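You operate a simulated robot arm through the tools that you are given. There is no shell and no other tool. Be economical: measure what you need, move in short steps, check, and stop when the job is done.

Carry out the task below with a simulated robot arm. There is one attempt and no reset: what you move stays moved.

Task
Put things in order on the top of the lacquered table. At the end: the brown polishing pad stands where the red clip stood; the brown cedar block from the top of the lacquered table stands where the green vase stood; the red clip from the top of the lacquered table stands where the green ribbon tin stood; the green ribbon tin stands where the brown cedar block stood; the green vase from the top of the lacquered table is on the gold brass dish; whatever was shut is shut again. Leave all else as you found it, and nothing knocked over.

The check looks at the end state, three seconds after you hand in, the way a careful person would. Anything else that was tipped, shoved, dropped, spilled or broken makes it a failure.

Robot
A 6-joint arm with a two-finger parallel gripper, fixed in place. Base frame: the origin is at the foot of the arm, x ahead of it, y to its left, z up; the work surface is at about z = 0.72. Readings come in m, rad, newtons and seconds.
With the tool pointing down near the work surface it reaches from about 0.22 to 0.62 m from the base axis. Its first joint turns from -1.152 to 1.152 rad. Payload 2.7 kg.
The TCP is the grasp point between the finger pads, 0.023 m short of the fingertips. In the tool frame z runs along the fingers and y along their closing line. Largest opening 0.094 m; finger width 0.038, thickness 0.01; the body of the gripper, 0.054 by 0.096 m, starts 0.039 m behind the TCP.
Orientation is that of the tool frame in the base frame, as a unit quaternion [w, x, y, z]. With the fingers straight down and closing along the base's y, the tool's x points along the base's -x, its y along +y and its z along -z.

Tools
- The arm moves only by the tool step_arm. Its argument "series" is a list of rows, each a list of 7 numbers: the finger opening in m, from 0 to 0.094, then the shift along the tool's x, y, z in units of 20 mm (1.0 is 20 mm), then the turn, a rotation vector about the tool's x, y, z in units of 5 degrees (1.0 is 5 degrees). In form: [[grip, dx, dy, dz, rx, ry, rz], ...]. A call has 1 to 12 rows; each row shifts and turns the commanded pose from where the row before left it, along the tool's axes as they then stand. A call with a number of a shift or a turn outside -1 to 1 is refused whole. Each row takes 0.2 s and may step no farther than 0.05 m and 0.15 rad from the row before; otherwise, or with a gripper value out of range, the whole call is refused. A pose out of reach is approached as far as the arm can. The call stops where the force on the tool passes 40 N (or 10 N more than at its start, if that is more) or the arm is blocked; 0.2 s more then pass. Each finger travels about 0.045 m/s and halts on what it meets, pressing with about 37 N; the grip force reading is that of the motor and also rises with nothing between the fingers. The clock runs only during rows and for 0.2 s after the last one: add rows that do not move to give the fingers time. It gives the time, the measured TCP pose, the force on the tool (base axes), the opening and the grip force at its end, in the units of the frame above (readings bear some noise).
- Cameras (640 x 400 px; columns grow to the right, rows downward): "scene" is fixed at [0.081, -0.4366, 1.4005]; the picture's right is [0.72, -0.70, 0.00], its down [-0.45, -0.47, -0.76] and it looks along [0.53, 0.54, -0.65] (base axes); focal length 338 px, centre (320, 200). "wrist" rides on the gripper at [-0.039, 0, -0.044] in the tool frame; the picture's right is [0.00, -1.00, 0.00], its down [0.97, 0.00, -0.24] and it looks along [0.24, 0.00, 0.97] (tool axes); focal length 218 px, centre (320, 200).
- snapshot(camera): a new picture of that camera. The clock stands still meanwhile.
- point_at(camera, pixels): for up to 12 pixels [column, row] of the newest picture of that camera ("zoom" is the newest enlarged one), the place [x, y, z] in the base frame of the surface seen there, good to about 0.002 m, but the place of the scene camera against the robot may be out by one fixed shift of up to 0.012 m in any direction. The clock stands still meanwhile.
- close_up(camera, box): a new picture of the part [left, top, right, bottom] of that camera's present view, enlarged. The clock stands still meanwhile.
- close_job(): hands the job in; it is judged then, once.

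Keep the steps short. Do not move on a guess: measure, check each grasp and each placing, and mend mistakes. In all there are 80 turns and 38 pictures (those below and enlarged ones count). Leave the gripper open and the arm clear of the work at the hand-in unless told otherwise, and finish with a single line.

The tools are called after ">>>" as a command line: name --pt "numbers of a row" for each row, then --argument value for the rest, lists and objects as JSON in quotes. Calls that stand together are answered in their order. step_arm: Moves the arm, as the interface text tells. Its arguments: {"type":"object","properties":{"series":{"type":"array","items":{"type":"array","items":{"type":"number"}}}},"required":["series"]} The other tools are called the same way: snapshot (camera) takes a picture; point_at (camera, pixels) gives the place of the surface under pixels of a picture; close_up (camera, box) takes an enlarged picture of a part of a camera's view; close_job () hands the job in.

At the start:

```text
clock: 0.0
position: [0.4124, -0.1048, 1.0669]
tool_rot: [0.001, 0.0, 1.0, -0.001]
wrist_force: [0.7, 0.0, 0.1]
grip_width: 0.0941
finger_force: 0.1
```

scene: 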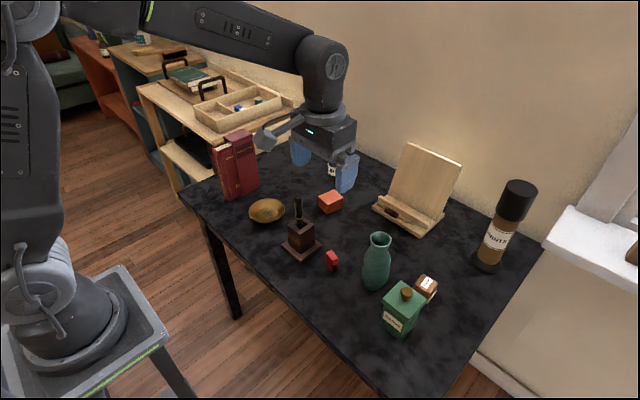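
wrist: 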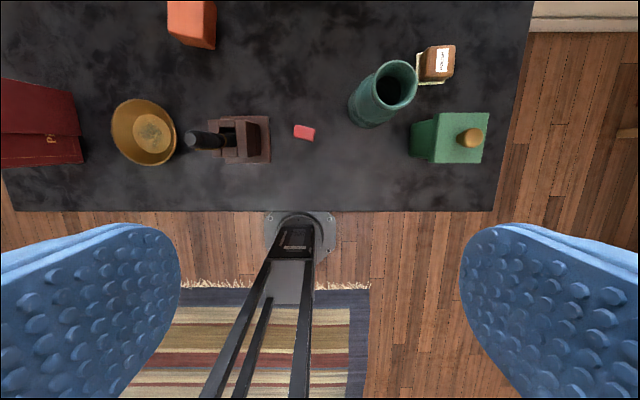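

I see the table with a dish, a dark brown stand, an orange block, the red clip, the vase, the green tin and a small brown labelled object. I'll enlarge these parts to identify them.

>>> close_up --camera "scene" --box '[230, 170, 390, 270]'

>>> close_up --camera "scene" --box '[340, 140, 540, 345]'

>>> close_up --camera "wrist" --box '[100, 20, 500, 190]'

```text
4.00 times, centred on (310, 220) of scene
```

zoom: 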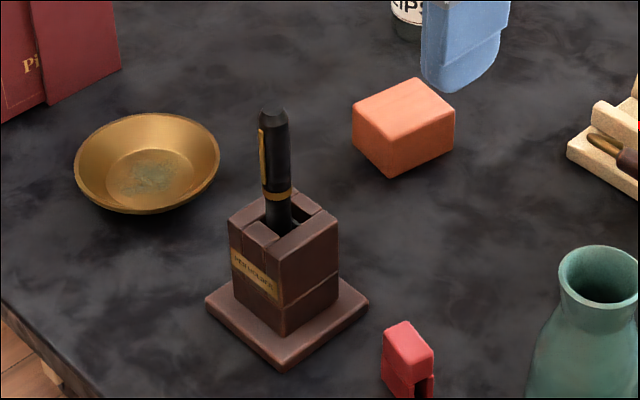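

```text
1.95 times, centred on (440, 242) of scene
```

zoom: 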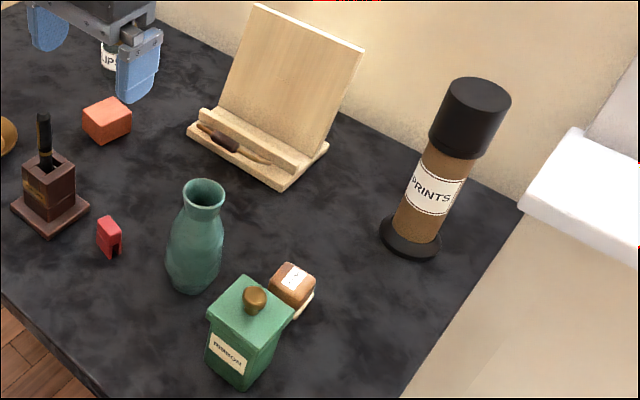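

```text
1.60 times, centred on (300, 105) of wrist
```

zoom: 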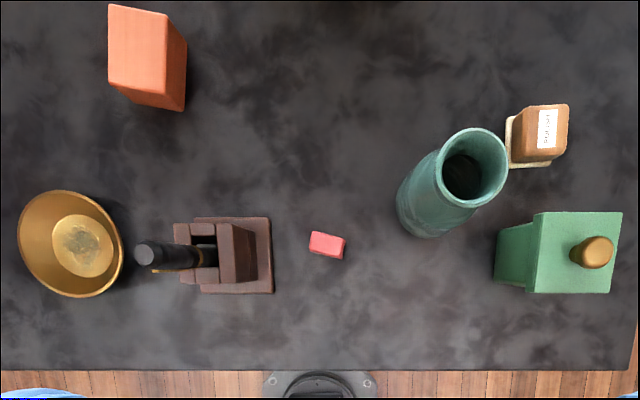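

The orange block and the labelled brown piece both need telling apart; I'll enlarge the label at wrist (440,62) and the hidden area around scene (330,170), plus the side shelf.

>>> close_up --camera "wrist" --box '[405, 35, 475, 95]'

>>> close_up --camera "scene" --box '[400, 262, 450, 312]'

>>> close_up --camera "scene" --box '[60, 20, 310, 190]'

```text
6.67 times, centred on (440, 65) of wrist
```

zoom: 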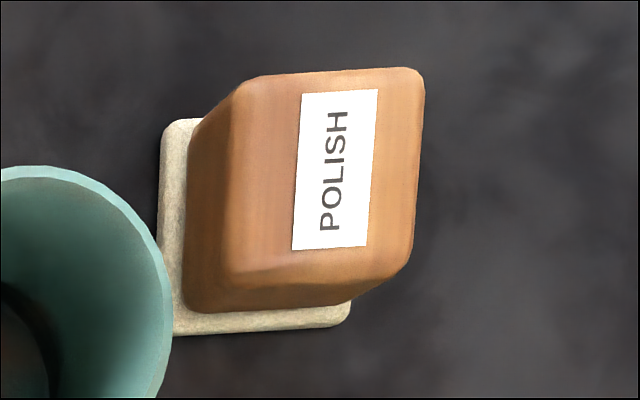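

```text
8.00 times, centred on (425, 287) of scene
```

zoom: 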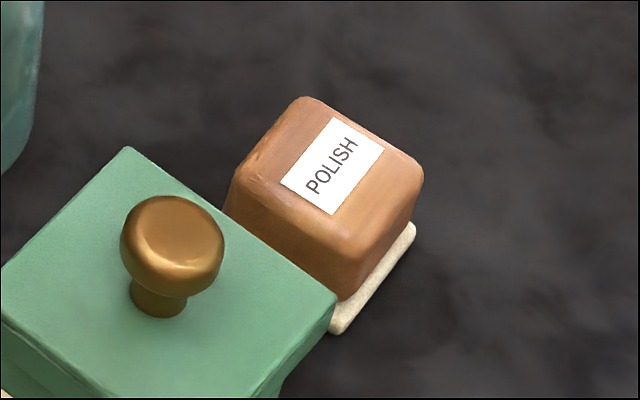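

```text
2.35 times, centred on (185, 105) of scene
```

zoom: 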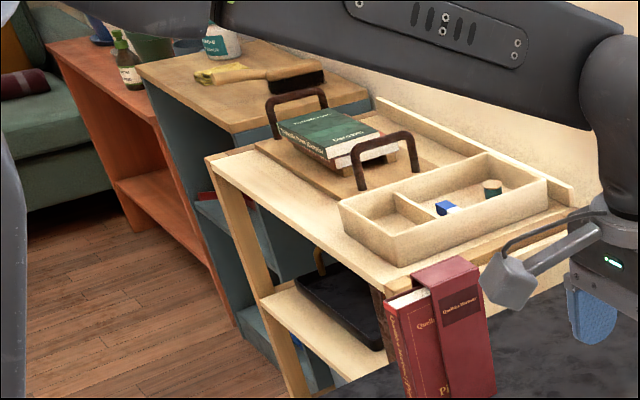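

The pad is the "POLISH" piece, and the orange-brown block is the only cedar candidate so far. Next I measure from the wrist picture.

>>> point_at --camera "wrist" --pixels '[[170, 28], [168, 2], [205, 3], [205, 40], [295, 126], [314, 129], [312, 140], [294, 137], [396, 60], [396, 108], [377, 83], [415, 83]]'

>>> point_at --camera "wrist" --pixels '[[438, 113], [487, 113], [481, 162], [434, 162], [470, 136], [412, 155], [431, 47], [453, 46], [452, 75], [425, 78], [145, 132], [150, 100]]'

```text
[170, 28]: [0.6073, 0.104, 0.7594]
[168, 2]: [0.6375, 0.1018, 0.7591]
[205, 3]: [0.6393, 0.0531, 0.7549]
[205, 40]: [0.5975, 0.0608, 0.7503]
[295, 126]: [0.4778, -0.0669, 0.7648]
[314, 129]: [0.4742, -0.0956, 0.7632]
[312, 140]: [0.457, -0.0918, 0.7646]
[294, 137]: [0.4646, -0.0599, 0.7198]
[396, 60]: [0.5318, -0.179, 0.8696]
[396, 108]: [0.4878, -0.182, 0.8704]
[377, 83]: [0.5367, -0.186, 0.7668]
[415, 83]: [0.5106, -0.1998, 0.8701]
```

```text
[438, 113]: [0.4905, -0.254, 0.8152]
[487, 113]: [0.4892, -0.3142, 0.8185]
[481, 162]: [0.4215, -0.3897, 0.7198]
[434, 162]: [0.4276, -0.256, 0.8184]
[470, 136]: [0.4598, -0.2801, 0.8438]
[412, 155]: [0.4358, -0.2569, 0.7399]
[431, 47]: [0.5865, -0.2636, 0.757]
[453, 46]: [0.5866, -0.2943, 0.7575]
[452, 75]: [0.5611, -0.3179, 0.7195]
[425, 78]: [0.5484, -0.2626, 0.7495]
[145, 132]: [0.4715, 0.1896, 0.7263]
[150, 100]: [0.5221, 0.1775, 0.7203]
```

Rough positions: cedar (0.62, 0.08), clip (0.467, -0.08), vase (0.51, -0.18), tin (0.458, -0.284), pad (0.568, -0.283). I stay high and shift the gripper to x≈0.53, y≈-0.205 for a straight-down view.

>>> step_arm --pt "0.094 -1 -1 0 0 0 0" --pt "0.094 -1 -1 0 0 0 0" --pt "0.094 -1 -1 0 0 0 0" --pt "0.094 -1 -1 0 0 0 0" --pt "0.094 -1 -1 0 0 0 0" --pt "0.094 -1 0 0 0 0 0" --pt "0.094 0 0 0 0 0 0"

>>> snapshot --camera "wrist"

>>> snapshot --camera "scene"

```text
clock: 1.6
position: [0.5312, -0.204, 1.068]
tool_rot: [-0.001, 0.0, 1.0, 0.0]
wrist_force: [-0.2, 0.0, -0.3]
grip_width: 0.0939
finger_force: 0.1
```

```text
29 pictures are left
```

wrist: 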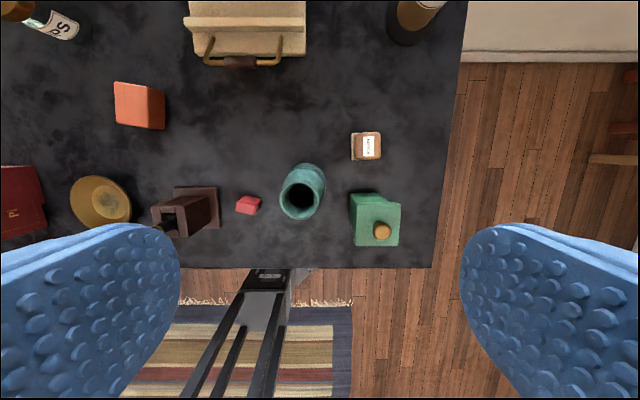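

```text
28 pictures are left
```

scene: 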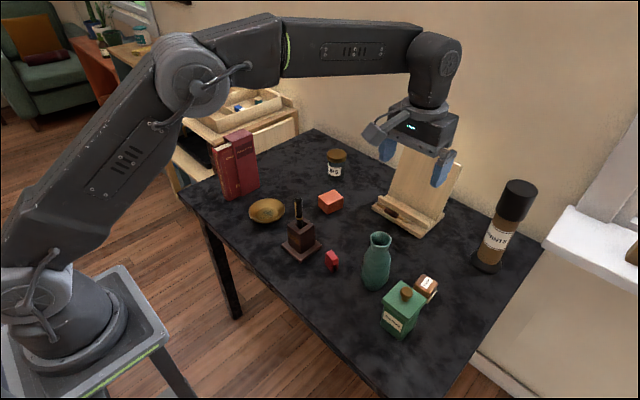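

The only other find is a dark "CLIPS" jar, so the orange-brown block is the cedar. I enlarge the wrist view over clip–vase–tin–pad for accurate measuring.

>>> close_up --camera "wrist" --box '[225, 120, 417, 260]'

```text
2.86 times, centred on (321, 190) of wrist
```

zoom: 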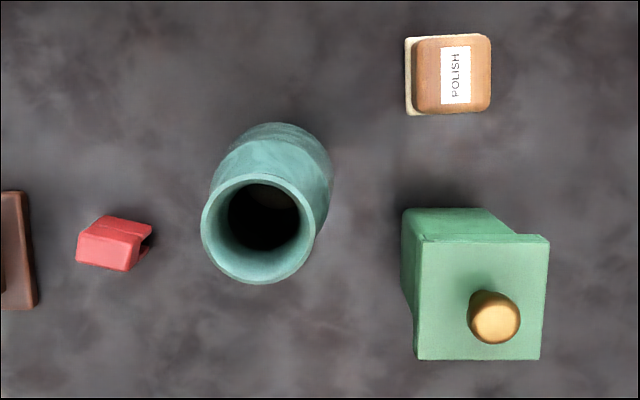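

>>> point_at --camera "zoom" --pixels '[[204, 220], [313, 220], [258, 178], [258, 279], [213, 190], [331, 180], [272, 126], [80, 245], [138, 226], [104, 218], [128, 268], [150, 240]]'

>>> point_at --camera "zoom" --pixels '[[424, 238], [547, 238], [538, 356], [418, 356], [494, 318], [406, 215], [418, 40], [488, 40], [488, 108], [420, 108], [407, 42], [410, 112]]'

>>> point_at --camera "wrist" --pixels '[[117, 84], [144, 88], [143, 126], [117, 122], [162, 93], [163, 127], [98, 210], [72, 203], [129, 205], [98, 177], [150, 220], [216, 190]]'

```text
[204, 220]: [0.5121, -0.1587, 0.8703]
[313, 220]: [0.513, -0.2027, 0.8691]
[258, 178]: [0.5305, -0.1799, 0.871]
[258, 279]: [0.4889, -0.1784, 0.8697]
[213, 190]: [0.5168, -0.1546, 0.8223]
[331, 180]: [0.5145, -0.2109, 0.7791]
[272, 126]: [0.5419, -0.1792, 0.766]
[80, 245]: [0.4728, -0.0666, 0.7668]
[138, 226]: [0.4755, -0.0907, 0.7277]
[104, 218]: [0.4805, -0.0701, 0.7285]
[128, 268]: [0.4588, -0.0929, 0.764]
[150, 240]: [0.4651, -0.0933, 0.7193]
```

```text
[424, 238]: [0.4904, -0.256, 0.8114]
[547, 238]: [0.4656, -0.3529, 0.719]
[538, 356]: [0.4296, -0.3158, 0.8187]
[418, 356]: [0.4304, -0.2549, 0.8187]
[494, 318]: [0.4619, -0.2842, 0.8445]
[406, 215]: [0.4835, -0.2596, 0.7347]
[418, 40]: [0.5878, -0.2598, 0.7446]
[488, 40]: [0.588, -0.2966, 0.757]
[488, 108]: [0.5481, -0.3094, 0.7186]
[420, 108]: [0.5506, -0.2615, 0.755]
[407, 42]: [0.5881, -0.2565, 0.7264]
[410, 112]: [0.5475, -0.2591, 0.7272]
```

```text
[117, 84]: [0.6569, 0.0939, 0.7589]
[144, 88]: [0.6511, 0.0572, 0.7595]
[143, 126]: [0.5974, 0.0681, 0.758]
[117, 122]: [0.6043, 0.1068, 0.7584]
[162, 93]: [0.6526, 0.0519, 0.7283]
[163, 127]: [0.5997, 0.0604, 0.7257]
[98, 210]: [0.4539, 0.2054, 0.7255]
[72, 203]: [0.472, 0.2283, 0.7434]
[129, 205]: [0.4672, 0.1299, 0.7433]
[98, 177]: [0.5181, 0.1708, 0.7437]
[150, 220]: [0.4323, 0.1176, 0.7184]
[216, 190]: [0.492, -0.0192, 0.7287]
```

Vase centre ≈(0.510,-0.180), rim z 0.870; tin (0.460,-0.285); pad (0.568,-0.278); clip (0.467,-0.080); cedar (0.6275,0.0815) turned about -11°. I enlarge the dish at wrist (98,202) to find its centre.

>>> close_up --camera "wrist" --box '[50, 160, 178, 240]'

>>> close_up --camera "scene" --box '[340, 220, 420, 300]'

```text
5.00 times, centred on (114, 200) of wrist
```

zoom: 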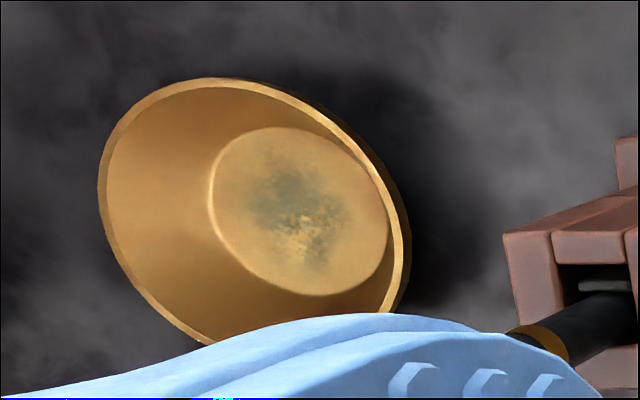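

```text
5.00 times, centred on (380, 260) of scene
```

zoom: 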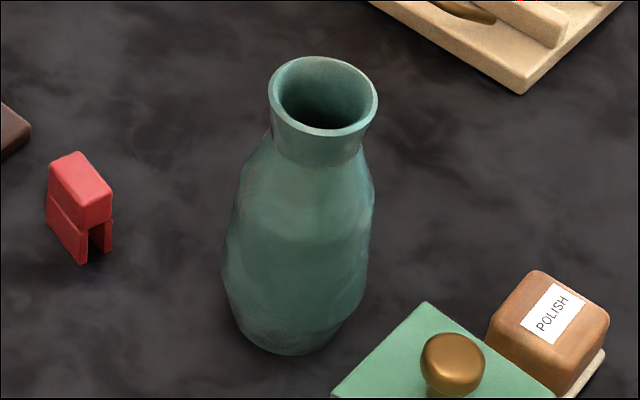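

The dish has a flat round bottom. I measure its edges in the wrist picture, and the vase neck/base in the zoom.

>>> point_at --camera "wrist" --pixels '[[94, 196], [126, 205], [106, 186.5], [113, 217.5], [71.5, 195], [92, 177], [130, 208], [90, 228]]'

>>> point_at --camera "zoom" --pixels '[[275, 145], [358, 155], [230, 245], [370, 215], [240, 325], [340, 330], [288, 352], [240, 175], [318, 150]]'

```text
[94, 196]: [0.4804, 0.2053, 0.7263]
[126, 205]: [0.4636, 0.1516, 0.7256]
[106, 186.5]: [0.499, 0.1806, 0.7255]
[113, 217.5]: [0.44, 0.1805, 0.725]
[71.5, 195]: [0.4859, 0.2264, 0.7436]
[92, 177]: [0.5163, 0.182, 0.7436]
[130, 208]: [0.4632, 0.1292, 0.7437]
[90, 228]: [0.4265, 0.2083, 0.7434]
```

```text
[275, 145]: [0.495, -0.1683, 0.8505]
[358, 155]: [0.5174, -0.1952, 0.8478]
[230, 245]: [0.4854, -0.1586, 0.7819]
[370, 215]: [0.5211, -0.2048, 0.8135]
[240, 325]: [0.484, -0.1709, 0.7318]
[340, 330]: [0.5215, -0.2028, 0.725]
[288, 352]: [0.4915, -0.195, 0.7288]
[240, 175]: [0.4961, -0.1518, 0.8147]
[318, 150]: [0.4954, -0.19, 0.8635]
```

Dish floor centre ≈(0.469, 0.179), ~60 mm flat; the vase base is ~49 mm, so it fits. I go above the vase (0.510,-0.180) with open fingers and come down to z≈0.85 around its neck.

>>> step_arm --pt "0.094 0.53 0.6 0 0 0 0" --pt "0.094 0.53 0.6 0 0 0 0" --pt "0.094 0 0 1 0 0 0" --pt "0.094 0 0 1 0 0 0" --pt "0.094 0 0 1 0 0 0" --pt "0.094 0 0 1 0 0 0" --pt "0.094 0 0 1 0 0 0" --pt "0.094 0 0 1 0 0 0" --pt "0.094 0 0 1 0 0 0" --pt "0.094 0 0 0 0 0 0"

```text
clock: 3.8
position: [0.512, -0.1796, 0.927]
tool_rot: [0.0, 0.001, 1.0, 0.0]
wrist_force: [0.1, 0.2, -0.8]
grip_width: 0.0939
finger_force: 0.1
```

At (0.512,-0.180,0.927), aligned. I lower 77 mm more and close on the neck.

>>> step_arm --pt "0.094 0.1 0 1 0 0 0" --pt "0.094 0 0 1 0 0 0" --pt "0.094 0 0 1 0 0 0" --pt "0.094 0 0 0.85 0 0 0" --pt "0.094 0 0 0 0 0 0" --pt "0.03 0 0 0 0 0 0" --pt "0.03 0 0 0 0 0 0" --pt "0.03 0 0 0 0 0 0" --pt "0.03 0 0 0 0 0 0" --pt "0.03 0 0 0 0 0 0"

```text
clock: 6.0
position: [0.5099, -0.1791, 0.8514]
tool_rot: [0.0, 0.0, 1.0, 0.0]
wrist_force: [0.6, -1.0, 1.1]
grip_width: 0.048
finger_force: 36.5
```

Grip closed at 48 mm with 36 N: holding the neck. I lift straight up about 210 mm to clear the pen holder.

>>> step_arm --pt "0.03 0 0 -0.5 0 0 0" --pt "0.03 0 0 -1 0 0 0" --pt "0.03 0 0 -1 0 0 0" --pt "0.03 0 0 -1 0 0 0" --pt "0.03 0 0 -1 0 0 0" --pt "0.03 0 0 -1 0 0 0" --pt "0.03 0 0 -1 0 0 0" --pt "0.03 0 0 -1 0 0 0" --pt "0.03 0 0 -1 0 0 0" --pt "0.03 0 0 -1 0 0 0" --pt "0.03 0 0 -1 0 0 0" --pt "0.03 0 0 0 0 0 0"

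>>> snapshot --camera "scene"

```text
clock: 8.6
position: [0.508, -0.1805, 1.0614]
tool_rot: [0.0, 0.0, 1.0, 0.0]
wrist_force: [0.2, 0.3, -3.2]
grip_width: 0.0454
finger_force: 37.3
```

```text
24 pictures are left
```

scene: 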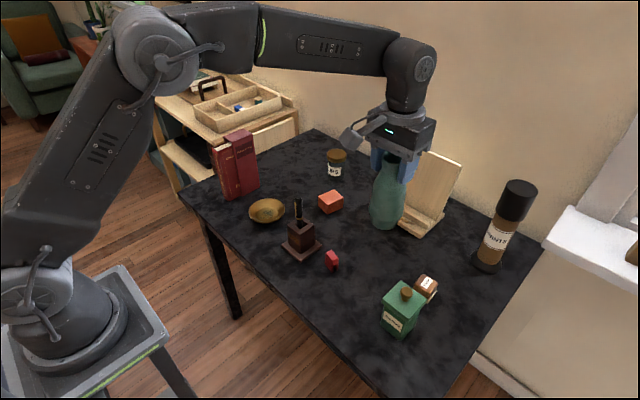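

The vase hangs upright. I check the book positions for clearance at the dish (scene 245,190 and 258,185).

>>> point_at --camera "scene" --pixels '[[258, 184], [232, 196], [250, 133], [225, 146], [298, 202], [302, 248], [383, 228], [391, 165]]'

>>> step_arm --pt "0.03 0.2 1 0 0 0 0" --pt "0.03 0.2 1 0 0 0 0" --pt "0.03 0.2 1 0 0 0 0" --pt "0.03 0.2 1 0 0 0 0" --pt "0.03 0.2 1 0 0 0 0" --pt "0.03 0.2 1 0 0 0 0" --pt "0.03 0.2 1 0 0 0 0" --pt "0.03 0.2 1 0 0 0 0" --pt "0.03 0.2 1 0 0 0 0" --pt "0.03 0.15 1 0 0 0 0" --pt "0.03 0 1 0 0 0 0" --pt "0.03 0 1 0 0 0 0"

```text
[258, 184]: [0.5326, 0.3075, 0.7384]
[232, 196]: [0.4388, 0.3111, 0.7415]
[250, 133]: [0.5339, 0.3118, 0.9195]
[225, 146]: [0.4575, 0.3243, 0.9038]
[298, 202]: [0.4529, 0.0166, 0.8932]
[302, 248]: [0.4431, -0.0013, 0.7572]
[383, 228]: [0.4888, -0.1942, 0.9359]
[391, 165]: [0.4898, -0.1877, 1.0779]
```

```text
clock: 11.2
position: [0.4691, 0.0606, 1.0601]
tool_rot: [0.0, -0.001, 1.0, -0.001]
wrist_force: [0.1, -0.1, -2.4]
grip_width: 0.045
finger_force: 36.7
```

Past the pen. I go on 118 mm in y to above the dish and lower partly, then look.

>>> step_arm --pt "0.03 0 1 0 0 0 0" --pt "0.03 0 1 0 0 0 0" --pt "0.03 0 1 0 0 0 0" --pt "0.03 0 1 0 0 0 0" --pt "0.03 0 1 0 0 0 0" --pt "0.03 0 0.92 0 0 0 0" --pt "0.03 0 0 1 0 0 0" --pt "0.03 0 0 1 0 0 0" --pt "0.03 0 0 1 0 0 0" --pt "0.03 0 0 1 0 0 0" --pt "0.03 0 0 1 0 0 0" --pt "0.03 0 0 0 0 0 0"

>>> snapshot --camera "wrist"

```text
clock: 13.8
position: [0.4679, 0.1786, 0.9585]
tool_rot: [0.0, 0.0, 1.0, 0.0]
wrist_force: [-0.7, -0.1, -2.6]
grip_width: 0.0452
finger_force: 36.7
```

```text
23 pictures are left
```

wrist: 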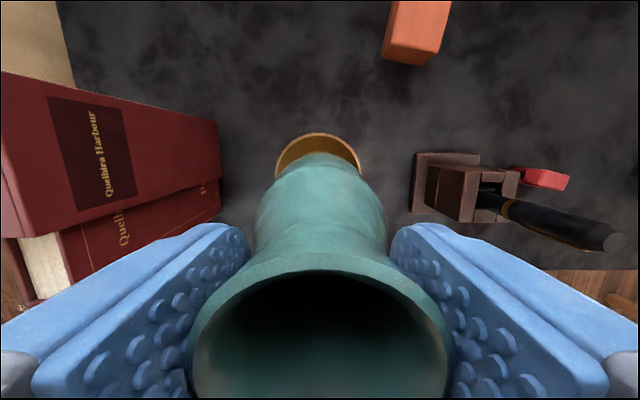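

The vase is over the dish, sideways centred (rim 275–362 about column 319). I re-measure the dish rim from here for x.

>>> point_at --camera "wrist" --pixels '[[318, 134], [277, 165], [361, 165], [290, 144], [346, 144]]'

```text
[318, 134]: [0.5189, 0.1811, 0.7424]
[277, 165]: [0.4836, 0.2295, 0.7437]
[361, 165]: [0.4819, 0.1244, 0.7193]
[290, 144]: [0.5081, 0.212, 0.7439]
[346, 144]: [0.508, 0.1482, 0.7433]
```

Rim fit gives the centre (0.467,0.180); the vase is at (0.468,0.179). I lower to just above contact, then in 2 mm steps.

>>> step_arm --pt "0.03 0.03 0.06 1 0 0 0" --pt "0.03 0 0 1 0 0 0" --pt "0.03 0 0 1 0 0 0" --pt "0.03 0 0 1 0 0 0" --pt "0.03 0 0 0.7 0 0 0" --pt "0.03 0 0 0 0 0 0" --pt "0.03 0 0 0 0 0 0"

>>> step_arm --pt "0.03 0 0 0.1 0 0 0" --pt "0.03 0 0 0.1 0 0 0" --pt "0.03 0 0 0 0 0 0"

```text
clock: 15.4
position: [0.467, 0.179, 0.8648]
tool_rot: [0.0, -0.001, 1.0, 0.0]
wrist_force: [-0.2, 0.3, -2.9]
grip_width: 0.045
finger_force: 36.8
```

```text
clock: 16.2
position: [0.4671, 0.1795, 0.8627]
tool_rot: [0.0, -0.001, 1.0, 0.0]
wrist_force: [-0.3, 0.0, -2.4]
grip_width: 0.0449
finger_force: 36.9
```

No contact yet (force still -2.5 N from the weight). I keep going down in 1–2 mm steps until the force changes.

>>> step_arm --pt "0.03 0 0 0.1 0 0 0" --pt "0.03 0 0 0.05 0 0 0" --pt "0.03 0 0 0 0 0 0"

>>> step_arm --pt "0.03 0 0 0.07 0 0 0" --pt "0.03 0 0 0 0 0 0"

```text
clock: 17.0
position: [0.4699, 0.1789, 0.8614]
tool_rot: [0.002, 0.0, 1.0, 0.001]
wrist_force: [-8.9, -3.0, 29.9]
grip_width: 0.0454
finger_force: 37.3
```

```text
clock: 17.6
position: [0.4699, 0.1797, 0.8598]
tool_rot: [0.004, 0.0, 1.0, 0.0]
wrist_force: [-7.6, -6.4, 39.6]
grip_width: 0.0452
finger_force: 37.1
```

Contact at about z 0.861. I ease back 2 mm to relieve the force and look closely.

>>> step_arm --pt "0.03 0 0 -0.12 0 0 0" --pt "0.03 0 0 0 0 0 0"

>>> close_up --camera "scene" --box '[220, 130, 320, 230]'

```text
clock: 18.2
position: [0.4687, 0.1806, 0.8611]
tool_rot: [0.002, -0.001, 1.0, 0.0]
wrist_force: [4.8, -2.4, 17.8]
grip_width: 0.0452
finger_force: 37.2
```

```text
4.00 times, centred on (270, 180) of scene
```

zoom: 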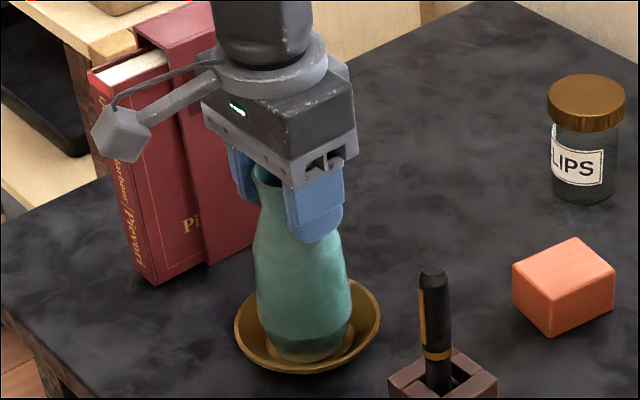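

The base is within the dish, and still 18 N on it, so it rests. I open slowly, a little at a time.

>>> step_arm --pt "0.03 0 0 -0.05 0 0 0" --pt "0.047 0 0 0 0 0 0" --pt "0.05 0 0 0 0 0 0" --pt "0.055 0 0 0 0 0 0" --pt "0.065 0 0 0 0 0 0" --pt "0.08 0 0 0 0 0 0" --pt "0.094 0 0 0 0 0 0" --pt "0.094 0 0 0 0 0 0" --pt "0.094 0 0 0 0 0 0"

>>> step_arm --pt "0.094 0 0 -1 0 0 0" --pt "0.094 0 0 -1 0 0 0" --pt "0.094 0 0 -1 0 0 0" --pt "0.094 0 0 -1 0 0 0" --pt "0.094 0 0 -1 0 0 0" --pt "0.094 0 0 -1 0 0 0" --pt "0.094 0 0 0 0 0 0"

>>> close_up --camera "scene" --box '[220, 130, 320, 230]'

>>> snapshot --camera "wrist"

```text
clock: 20.2
position: [0.4671, 0.1787, 0.8604]
tool_rot: [0.0, 0.0, 1.0, 0.0]
wrist_force: [-0.1, -0.3, 0.5]
grip_width: 0.0939
finger_force: 0.0
```

```text
clock: 21.8
position: [0.4691, 0.1771, 0.9823]
tool_rot: [0.0, 0.001, 1.0, 0.0]
wrist_force: [-0.1, 0.0, 0.3]
grip_width: 0.0936
finger_force: 0.1
```

```text
4.00 times, centred on (270, 180) of scene
```

zoom: 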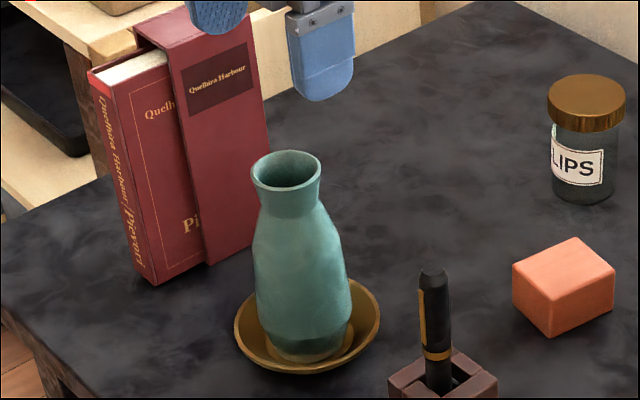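

```text
20 pictures are left
```

wrist: 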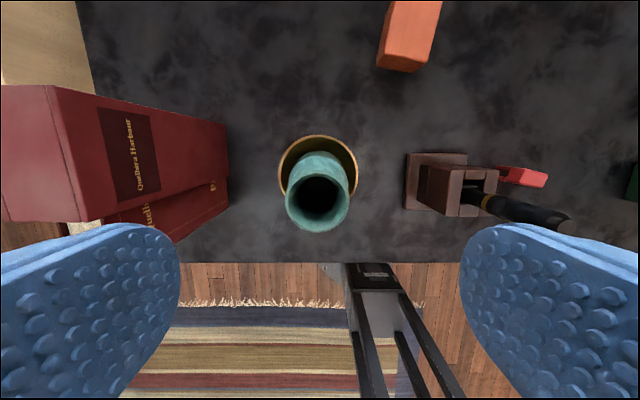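

The vase stands in the dish. I verify its rim level, then move toward the cedar block (0.6275,0.0815), turning the fingers about 11°.

>>> point_at --camera "wrist" --pixels '[[288, 200], [347, 200], [319, 174], [319, 230], [299, 160], [319, 136]]'

>>> step_arm --pt "0.094 -1 -1 0 0 0 0" --pt "0.094 -1 -1 0 0 0 0" --pt "0.094 -1 -1 0 0 0 0" --pt "0.094 -1 -1 0 0 0 0" --pt "0.094 -1 -0.7 0 0 0 0" --pt "0.094 -1 0 0 0 0 0" --pt "0.094 -0.6 0 0 0 0 0" --pt "0.094 0 0 0 0 0 0.75" --pt "0.094 0 0 0 0 0 0.75" --pt "0.094 0 0 0 0 0 0.7" --pt "0.094 0 0 0 0 0 0"

>>> snapshot --camera "wrist"

```text
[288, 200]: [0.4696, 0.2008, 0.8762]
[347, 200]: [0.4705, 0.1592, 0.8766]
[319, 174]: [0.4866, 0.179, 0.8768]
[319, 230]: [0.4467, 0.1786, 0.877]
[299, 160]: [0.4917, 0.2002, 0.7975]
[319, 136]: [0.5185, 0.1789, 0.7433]
```

```text
clock: 24.2
position: [0.6007, 0.0859, 0.9806]
tool_rot: [0.0, 0.095, 0.995, 0.0]
wrist_force: [-0.5, 0.1, 0.7]
grip_width: 0.094
finger_force: 0.0
```

```text
19 pictures are left
```

wrist: 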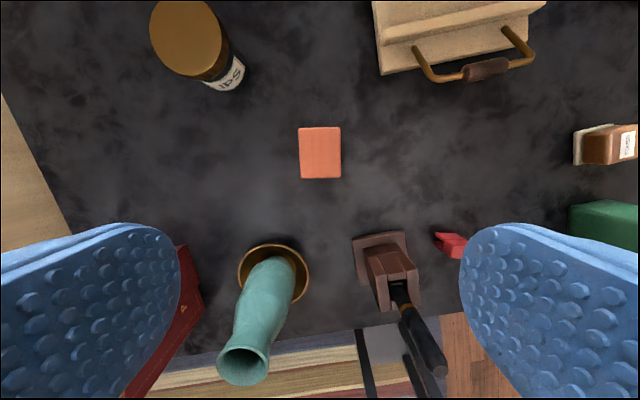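

Vase rim is level (0.876–0.877). The cedar now looks square in view at (299–341,127–178). I measure it and the bookstand foot.

>>> point_at --camera "wrist" --pixels '[[301, 130], [339, 130], [339, 175], [302, 176], [320, 152], [380, 72], [378, 15], [530, 8], [440, 75], [225, 88]]'

```text
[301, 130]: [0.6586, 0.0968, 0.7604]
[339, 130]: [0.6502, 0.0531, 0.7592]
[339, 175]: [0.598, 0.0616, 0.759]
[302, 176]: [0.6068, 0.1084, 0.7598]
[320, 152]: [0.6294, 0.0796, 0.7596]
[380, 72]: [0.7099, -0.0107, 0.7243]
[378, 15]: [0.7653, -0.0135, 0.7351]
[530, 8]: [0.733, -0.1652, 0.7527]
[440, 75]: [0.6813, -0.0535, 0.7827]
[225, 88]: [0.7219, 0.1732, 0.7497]
```

Cedar centre (0.6284, 0.080), top z 0.7595, width ~48 mm along the fingers. I shift 28 mm forward and descend in stages, watching reach.

>>> step_arm --pt "0.094 -0.71 0 0 0 0 0" --pt "0.094 -0.71 0 0 0 0 0" --pt "0.094 0 0 1 0 0 0" --pt "0.094 0 0 1 0 0 0" --pt "0.094 0 0 1 0 0 0" --pt "0.094 0 0 1 0 0 0" --pt "0.094 0 0 1 0 0 0" --pt "0.094 0 0 1 0 0 0" --pt "0.094 0 0 1 0 0 0" --pt "0.094 0 0 1 0 0 0" --pt "0.094 0 0 0 0 0 0"

```text
clock: 26.6
position: [0.6278, 0.081, 0.8203]
tool_rot: [-0.001, 0.097, 0.995, 0.0]
wrist_force: [-0.2, 0.0, 0.6]
grip_width: 0.0938
finger_force: 0.0
```

Still tracking well. I lower the remaining 72 mm to z≈0.748.

>>> step_arm --pt "0.094 0 0 1 0 0 0" --pt "0.094 0 0 1 0 0 0" --pt "0.094 0 0 1 0 0 0" --pt "0.094 0 0 0.6 0 0 0" --pt "0.094 0 0 0 0 0 0" --pt "0.094 0 0 0 0 0 0"

```text
clock: 28.0
position: [0.6265, 0.0814, 0.7482]
tool_rot: [0.001, 0.096, 0.995, -0.001]
wrist_force: [-0.3, 0.1, 1.4]
grip_width: 0.0943
finger_force: 0.1
```

Reached (0.6265,0.0814,0.748). Closing on the block, then a lift of 100 mm.

>>> step_arm --pt "0.03 0 0 0 0 0 0" --pt "0.03 0 0 0 0 0 0" --pt "0.03 0 0 0 0 0 0" --pt "0.03 0 0 0 0 0 0" --pt "0.03 0 0 0 0 0 0"

>>> step_arm --pt "0.03 0 0 -0.5 0 0 0" --pt "0.03 0 0 -1 0 0 0" --pt "0.03 0 0 -1 0 0 0" --pt "0.03 0 0 -1 0 0 0" --pt "0.03 0 0 -1 0 0 0" --pt "0.03 0 0 -1 0 0 0" --pt "0.03 0 0 -1 0 0 0" --pt "0.03 0 0 0 0 0 0"

```text
clock: 29.2
position: [0.6262, 0.08, 0.7491]
tool_rot: [0.001, 0.096, 0.995, 0.0]
wrist_force: [0.7, -0.7, 0.7]
grip_width: 0.0491
finger_force: 36.7
```

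```text
clock: 31.0
position: [0.6278, 0.0797, 0.8794]
tool_rot: [0.0, 0.096, 0.995, 0.0]
wrist_force: [0.6, 0.6, 0.1]
grip_width: 0.0491
finger_force: 36.9
```

Block held at 49 mm. I carry it above the vase's old place (0.510,-0.180), then turn the tool straight again.

>>> step_arm --pt "0.03 0.3 -1 0 0 0 0" --pt "0.03 0.3 -1 0 0 0 0" --pt "0.03 0.3 -1 0 0 0 0" --pt "0.03 0.3 -1 0 0 0 0" --pt "0.03 0.3 -1 0 0 0 0" --pt "0.03 0.3 -1 0 0 0 0" --pt "0.03 0.3 -1 0 0 0 0" --pt "0.03 0.3 -1 0 0 0 0" --pt "0.03 0.3 -1 0 0 0 0" --pt "0.03 0.3 -1 0 0 0 0" --pt "0.03 0.32 -1 0 0 0 0" --pt "0.03 0 -1 0 0 0 0"

>>> step_arm --pt "0.03 0 -1 0 0 0 0" --pt "0.03 0 -0.87 0 0 0 0" --pt "0.03 0 0 0 0 0 -0.75" --pt "0.03 0 0 0 0 0 -0.75" --pt "0.03 0 0 0 0 0 -0.7" --pt "0.03 0 0 0 0 0 0"

```text
clock: 33.6
position: [0.5178, -0.1434, 0.8787]
tool_rot: [0.0, 0.094, 0.996, 0.0]
wrist_force: [0.3, -0.4, -1.6]
grip_width: 0.049
finger_force: 37.1
```

```text
clock: 35.0
position: [0.5102, -0.1792, 0.8788]
tool_rot: [0.0, 0.0, 1.0, 0.001]
wrist_force: [0.6, -0.5, -0.8]
grip_width: 0.0492
finger_force: 36.8
```

At (0.510,-0.179). I lower 128 mm to just above the table, then feel for contact.

>>> step_arm --pt "0.03 0 0 1 0 0 0" --pt "0.03 0 0 1 0 0 0" --pt "0.03 0 0 1 0 0 0" --pt "0.03 0 0 1 0 0 0" --pt "0.03 0 0 1 0 0 0" --pt "0.03 0 0 1 0 0 0" --pt "0.03 0 0 0.4 0 0 0" --pt "0.03 0 0 0.07 0 0 0" --pt "0.03 0 0 0 0 0 0"

```text
clock: 37.0
position: [0.5105, -0.1802, 0.7501]
tool_rot: [0.0, 0.0, 1.0, -0.001]
wrist_force: [-0.4, -0.2, -0.8]
grip_width: 0.0494
finger_force: 37.1
```

Not touching yet at 0.750; 1 mm steps down.

>>> step_arm --pt "0.03 0 0 0.05 0 0 0" --pt "0.03 0 0 0 0 0 0"

>>> step_arm --pt "0.03 0 0 0.03 0 0 0" --pt "0.03 0 0 0 0 0 0"

```text
clock: 37.6
position: [0.5109, -0.18, 0.749]
tool_rot: [0.0, 0.0, 1.0, 0.0]
wrist_force: [0.5, -0.1, -0.4]
grip_width: 0.0491
finger_force: 36.9
```

```text
clock: 38.2
position: [0.5115, -0.181, 0.7487]
tool_rot: [0.001, 0.0, 1.0, 0.0]
wrist_force: [-2.3, 1.7, 7.2]
grip_width: 0.0493
finger_force: 37.3
```

Contact at 7 N. I open and rise 150 mm.

>>> step_arm --pt "0.055 0 0 0 0 0 0" --pt "0.065 0 0 0 0 0 0" --pt "0.075 0 0 0 0 0 0" --pt "0.075 0 0 0 0 0 0" --pt "0.075 0 0 -1 0 0 0" --pt "0.075 0 0 -1 0 0 0" --pt "0.075 0 0 -1 0 0 0" --pt "0.075 0 0 -1 0 0 0" --pt "0.075 0 0 -1 0 0 0" --pt "0.075 0 0 -1 0 0 0" --pt "0.075 0 0 -1 0 0 0" --pt "0.075 0 0 -1 0 0 0"

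>>> step_arm --pt "0.094 0 -1 -1 0 0 0" --pt "0.094 0 -1 -1 0 0 0" --pt "0.094 0 -1 -1 0 0 0" --pt "0.094 0 -1 0 0 0 0" --pt "0.094 0 -1 0 0 0 0" --pt "0.094 0.3 -0.2 0 0 0 0" --pt "0.094 0 0 0 0 0 0"

>>> snapshot --camera "wrist"

```text
clock: 40.8
position: [0.51, -0.1812, 0.9085]
tool_rot: [0.0, 0.0, 1.0, 0.0]
wrist_force: [0.2, 0.4, -0.9]
grip_width: 0.0751
finger_force: 0.0
```

```text
clock: 42.4
position: [0.5048, -0.2846, 0.9681]
tool_rot: [0.0, 0.0, 1.0, 0.0]
wrist_force: [-0.2, 0.2, -0.2]
grip_width: 0.0939
finger_force: 0.0
```

```text
18 pictures are left
```

wrist: 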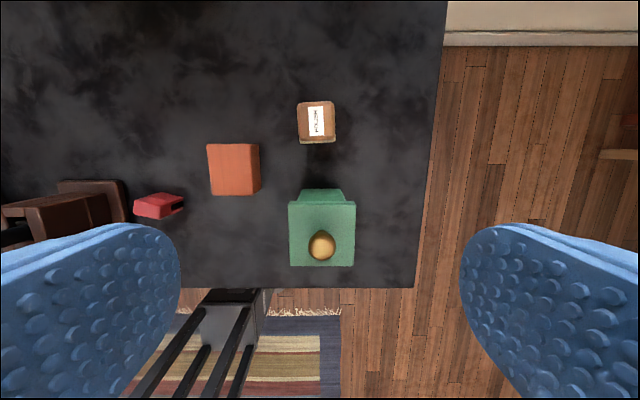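

The cedar sits well. Now the tin: I enlarge its scene view to see its lid, and measure the top corners from the wrist.

>>> close_up --camera "scene" --box '[365, 265, 445, 345]'

>>> point_at --camera "wrist" --pixels '[[291, 205], [353, 205], [353, 264], [292, 264], [322, 244], [305, 192], [344, 194], [302, 105], [333, 106], [333, 136], [302, 138], [234, 170]]'

```text
5.00 times, centred on (405, 305) of scene
```

zoom: 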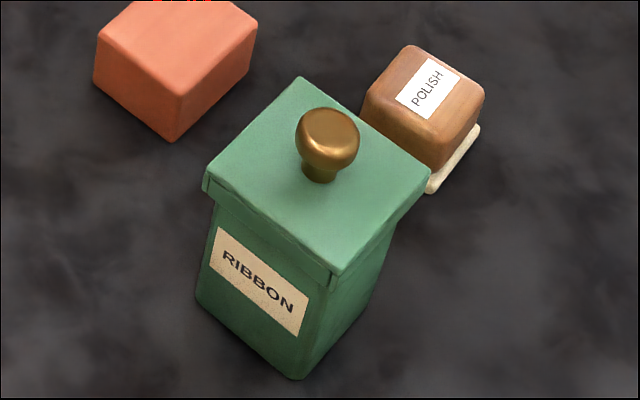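

```text
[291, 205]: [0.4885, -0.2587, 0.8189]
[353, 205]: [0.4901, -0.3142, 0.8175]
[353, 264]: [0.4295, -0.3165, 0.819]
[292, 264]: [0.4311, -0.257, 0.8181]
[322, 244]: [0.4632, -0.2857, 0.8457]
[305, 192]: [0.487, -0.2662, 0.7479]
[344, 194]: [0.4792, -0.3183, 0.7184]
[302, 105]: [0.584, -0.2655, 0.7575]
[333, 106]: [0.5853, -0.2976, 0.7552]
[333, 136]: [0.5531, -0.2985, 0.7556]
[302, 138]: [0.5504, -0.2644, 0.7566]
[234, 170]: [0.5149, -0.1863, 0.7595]
```

The tin centre is (0.460,-0.2865); its lid overhangs and the knob top is near z 0.847, so a vertical grasp takes the lid band (0.803–0.818). I'll take it there at z≈0.813 and only lift a few mm first to see whether the whole tin comes along.

>>> step_arm --pt "0.094 0.75 -0.1 0 0 0 0" --pt "0.094 0.75 0 0 0 0 0" --pt "0.094 0.75 0 0 0 0 0" --pt "0.094 0 0 1 0 0 0" --pt "0.094 0 0 1 0 0 0" --pt "0.094 0 0 1 0 0 0" --pt "0.094 0 0 1 0 0 0" --pt "0.094 0 0 1 0 0 0" --pt "0.094 0 0 1 0 0 0" --pt "0.094 0 0 1 0 0 0" --pt "0.094 0 0 0 0 0 0"

>>> step_arm --pt "0.094 0 0 0.3 0 0 0" --pt "0.094 0 0 0.2 0 0 0" --pt "0.094 0 0 0.2 0 0 0" --pt "0.094 0 0 0 0 0 0"

```text
clock: 44.8
position: [0.46, -0.2857, 0.8288]
tool_rot: [0.0, 0.0, 1.0, 0.0]
wrist_force: [-0.4, 1.1, -0.1]
grip_width: 0.0939
finger_force: 0.1
```

```text
clock: 45.8
position: [0.4597, -0.2848, 0.8141]
tool_rot: [0.0, 0.0, 1.0, -0.001]
wrist_force: [0.2, 0.5, -0.3]
grip_width: 0.094
finger_force: 0.0
```

No contact above. Close, then lift 6 mm.

>>> step_arm --pt "0.05 0 0 0 0 0 0" --pt "0.05 0 0 0 0 0 0" --pt "0.05 0 0 0 0 0 0" --pt "0.05 0 0 0 0 0 0" --pt "0.05 0 0 0 0 0 0"

>>> step_arm --pt "0.05 0 0 -0.15 0 0 0" --pt "0.05 0 0 -0.15 0 0 0" --pt "0.05 0 0 0 0 0 0"

>>> close_up --camera "scene" --box '[365, 265, 445, 345]'

```text
clock: 47.0
position: [0.4591, -0.2861, 0.814]
tool_rot: [0.0, 0.0, 1.0, 0.0]
wrist_force: [-0.5, -0.5, -1.0]
grip_width: 0.0623
finger_force: 36.4
```

```text
clock: 47.8
position: [0.4597, -0.2863, 0.8211]
tool_rot: [0.0, 0.0, 1.0, 0.0]
wrist_force: [0.5, 0.0, -1.2]
grip_width: 0.0621
finger_force: 36.9
```

```text
5.00 times, centred on (405, 305) of scene
```

zoom: 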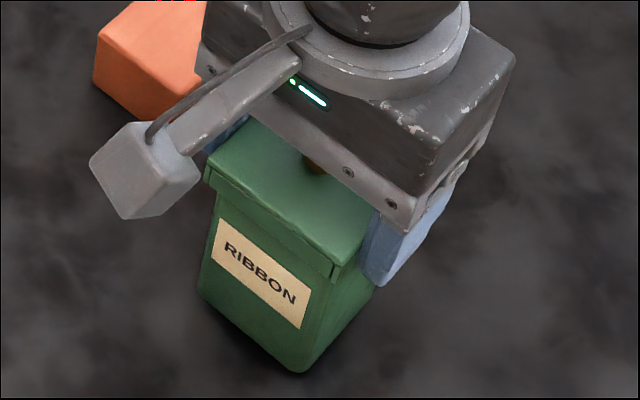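

Both the lid and the label/bottom moved up about 7 px: the whole tin lifts as one. I raise it 100 mm more and check again by the reading.

>>> step_arm --pt "0.05 0 0 -1 0 0 0" --pt "0.05 0 0 -1 0 0 0" --pt "0.05 0 0 -1 0 0 0" --pt "0.05 0 0 -1 0 0 0" --pt "0.05 0 0 -1 0 0 0" --pt "0.05 0 0 0 0 0 0"

>>> snapshot --camera "scene"

```text
clock: 49.2
position: [0.4587, -0.2851, 0.9203]
tool_rot: [0.0, 0.0, 1.0, 0.001]
wrist_force: [0.8, 0.1, -0.7]
grip_width: 0.0622
finger_force: 37.3
```

```text
15 pictures are left
```

scene: 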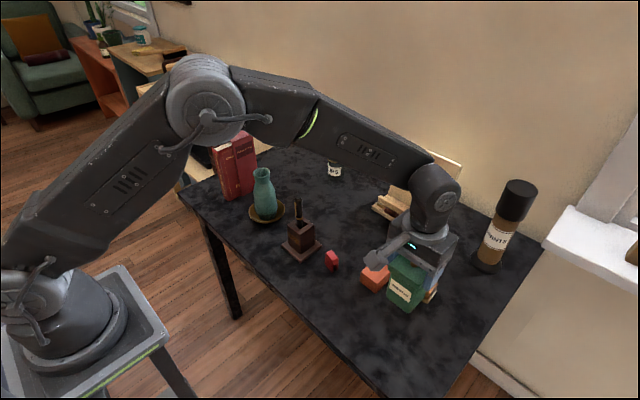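

The whole tin hangs in the gripper. I carry it in a straight line toward (0.628,0.081).

>>> step_arm --pt "0.05 -0.443 0.966 0 0 0 0" --pt "0.05 -0.443 0.966 0 0 0 0" --pt "0.05 -0.443 0.966 0 0 0 0" --pt "0.05 -0.443 0.966 0 0 0 0" --pt "0.05 -0.443 0.966 0 0 0 0" --pt "0.05 -0.443 0.966 0 0 0 0" --pt "0.05 -0.443 0.966 0 0 0 0" --pt "0.05 -0.443 0.966 0 0 0 0" --pt "0.05 -0.443 0.966 0 0 0 0" --pt "0.05 -0.443 0.966 0 0 0 0" --pt "0.05 -0.443 0.966 0 0 0 0" --pt "0.05 -0.443 0.966 0 0 0 0"

>>> step_arm --pt "0.05 -0.443 0.966 0 0 0 0" --pt "0.05 -0.443 0.966 0 0 0 0" --pt "0.05 -0.443 0.966 0 0 0 0" --pt "0.05 -0.443 0.966 0 0 0 0" --pt "0.05 -0.443 0.966 0 0 0 0" --pt "0.05 -0.443 0.966 0 0 0 0" --pt "0.05 -0.443 0.966 0 0 0 0" --pt "0.05 0 0 0 0 0 0"

```text
clock: 51.8
position: [0.5671, -0.0528, 0.921]
tool_rot: [0.0, -0.001, 1.0, 0.0]
wrist_force: [0.4, -0.4, -1.3]
grip_width: 0.0624
finger_force: 37.0
```

```text
clock: 53.6
position: [0.6299, 0.0825, 0.9207]
tool_rot: [0.0, 0.001, 1.0, -0.001]
wrist_force: [-0.2, 0.0, -1.3]
grip_width: 0.0623
finger_force: 36.9
```

At (0.630,0.082). I lower to z≈0.817, then probe for contact expected at 0.814.

>>> step_arm --pt "0.05 0.05 -0.1 1 0 0 0" --pt "0.05 0 0 1 0 0 0" --pt "0.05 0 0 1 0 0 0" --pt "0.05 0 0 1 0 0 0" --pt "0.05 0 0 1 0 0 0" --pt "0.05 0 0 0.18 0 0 0" --pt "0.05 0 0 0 0 0 0"

>>> step_arm --pt "0.05 0 0 0.08 0 0 0" --pt "0.05 0 0 0 0 0 0"

>>> step_arm --pt "0.05 0 0 0.05 0 0 0" --pt "0.05 0 0 0 0 0 0"

```text
clock: 55.2
position: [0.6256, 0.079, 0.8145]
tool_rot: [0.0, -0.001, 1.0, 0.0]
wrist_force: [0.1, 0.4, -1.2]
grip_width: 0.0622
finger_force: 37.3
```

```text
clock: 55.8
position: [0.6273, 0.08, 0.8143]
tool_rot: [0.001, -0.001, 1.0, 0.0]
wrist_force: [-1.5, 0.4, 3.4]
grip_width: 0.0621
finger_force: 37.1
```

```text
clock: 56.4
position: [0.6273, 0.0809, 0.8145]
tool_rot: [0.0, -0.001, 1.0, 0.0]
wrist_force: [-4.8, -0.7, 12.4]
grip_width: 0.0621
finger_force: 37.2
```

Contact (12 N). I release gently and rise 160 mm.

>>> step_arm --pt "0.066 0 0 0 0 0 0" --pt "0.075 0 0 0 0 0 0" --pt "0.09 0 0 0 0 0 0" --pt "0.094 0 0 0 0 0 0" --pt "0.094 0 0 0 0 0 0" --pt "0.094 0 0 -1 0 0 0" --pt "0.094 0 0 -1 0 0 0" --pt "0.094 0 0 -1 0 0 0" --pt "0.094 0 0 -1 0 0 0" --pt "0.094 0 0 -1 0 0 0" --pt "0.094 0 0 -1 0 0 0" --pt "0.094 0 0 0 0 0 0"

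>>> step_arm --pt "0.094 0.75 -1 -1 0 0 0" --pt "0.094 0.75 -1 0 0 0 0" --pt "0.094 0.75 -1 0 0 0 0" --pt "0.094 0.75 -1 0 0 0 0" --pt "0.094 0.75 -1 0 0 0 0" --pt "0.094 0.75 -1 0 0 0 0" --pt "0.094 0.75 -1 0 0 0 0" --pt "0.094 0.75 -1 0 0 0 0" --pt "0.094 0 0 0 0 0 0"

>>> snapshot --camera "wrist"

>>> snapshot --camera "scene"

```text
clock: 59.0
position: [0.628, 0.0791, 0.9356]
tool_rot: [0.0, 0.0, 1.0, 0.0]
wrist_force: [-0.4, 1.3, -0.5]
grip_width: 0.094
finger_force: 0.0
```

```text
clock: 61.0
position: [0.507, -0.0808, 0.9535]
tool_rot: [-0.001, 0.0, 1.0, 0.0]
wrist_force: [-0.4, -1.0, 0.3]
grip_width: 0.0941
finger_force: 0.0
```

```text
14 pictures are left
```

wrist: 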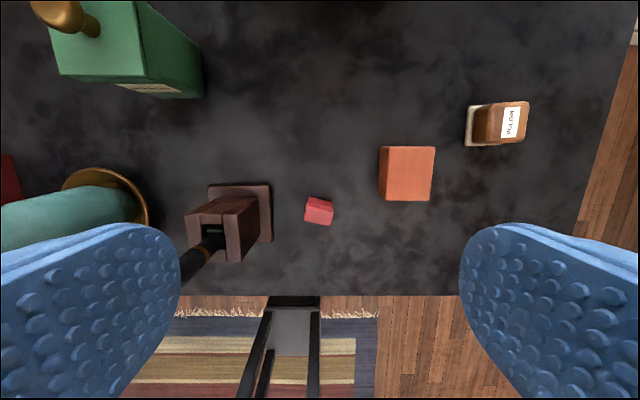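

```text
13 pictures are left
```

scene: 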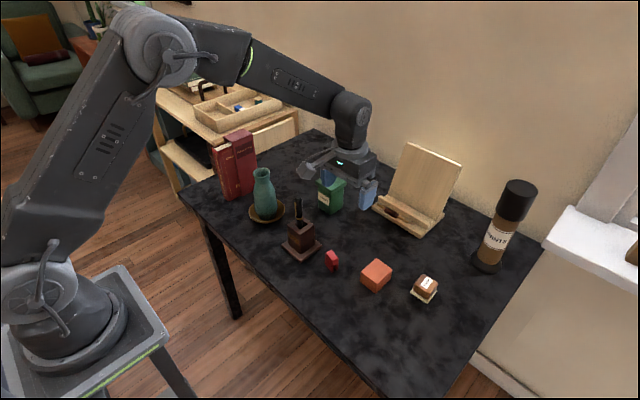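

The tin stands where the cedar was. Now I enlarge the clip at wrist (319,211).

>>> close_up --camera "wrist" --box '[294, 190, 344, 230]'

```text
10.00 times, centred on (319, 210) of wrist
```

zoom: 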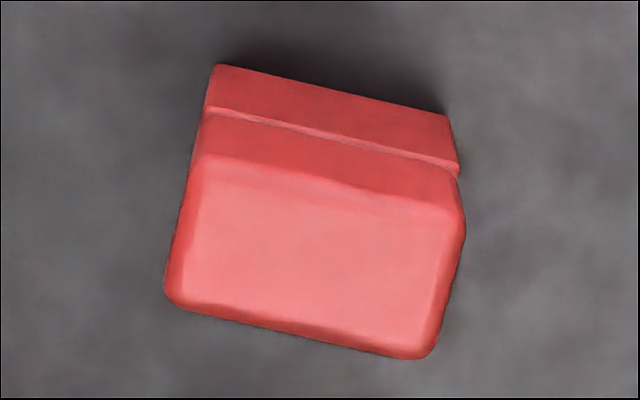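

>>> point_at --camera "zoom" --pixels '[[205, 165], [455, 210], [430, 350], [175, 300], [315, 255], [218, 72], [450, 120]]'

>>> point_at --camera "wrist" --pixels '[[271, 185], [271, 240], [381, 150], [381, 198], [484, 115], [407, 172], [100, 76], [180, 96]]'

```text
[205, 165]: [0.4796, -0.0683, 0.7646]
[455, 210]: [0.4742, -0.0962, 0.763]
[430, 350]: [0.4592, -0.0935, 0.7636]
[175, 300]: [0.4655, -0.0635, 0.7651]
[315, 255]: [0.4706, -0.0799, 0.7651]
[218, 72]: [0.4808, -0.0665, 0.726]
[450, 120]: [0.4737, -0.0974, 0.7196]
```

```text
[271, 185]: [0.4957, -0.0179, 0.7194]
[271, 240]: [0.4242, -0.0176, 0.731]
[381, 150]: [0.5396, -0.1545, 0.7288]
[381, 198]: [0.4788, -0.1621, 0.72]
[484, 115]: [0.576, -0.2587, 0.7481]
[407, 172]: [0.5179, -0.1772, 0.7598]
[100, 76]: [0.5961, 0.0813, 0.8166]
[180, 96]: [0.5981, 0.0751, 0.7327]
```

Clip centre (0.4696,-0.0803), turned -11°, about 30 mm long. I move above it, turn the tool 11°, narrow the opening to 55 mm to stay clear of the pen holder, and descend.

>>> step_arm --pt "0.055 0.93 0.02 0 0 0 0" --pt "0.055 0.93 0.02 0 0 0 0" --pt "0.055 0 0 1 0 0 0.75" --pt "0.055 0 0 1 0 0 0.75" --pt "0.055 0 0 1 0 0 0.7" --pt "0.055 0 0 1 0 0 0" --pt "0.055 0 0 1 0 0 0" --pt "0.055 0 0 1 0 0 0" --pt "0.055 0 0 0 0 0 0"

```text
clock: 63.0
position: [0.4719, -0.0807, 0.8331]
tool_rot: [0.0, 0.095, 0.995, 0.0]
wrist_force: [-0.2, 0.2, 0.7]
grip_width: 0.0551
finger_force: 0.1
```

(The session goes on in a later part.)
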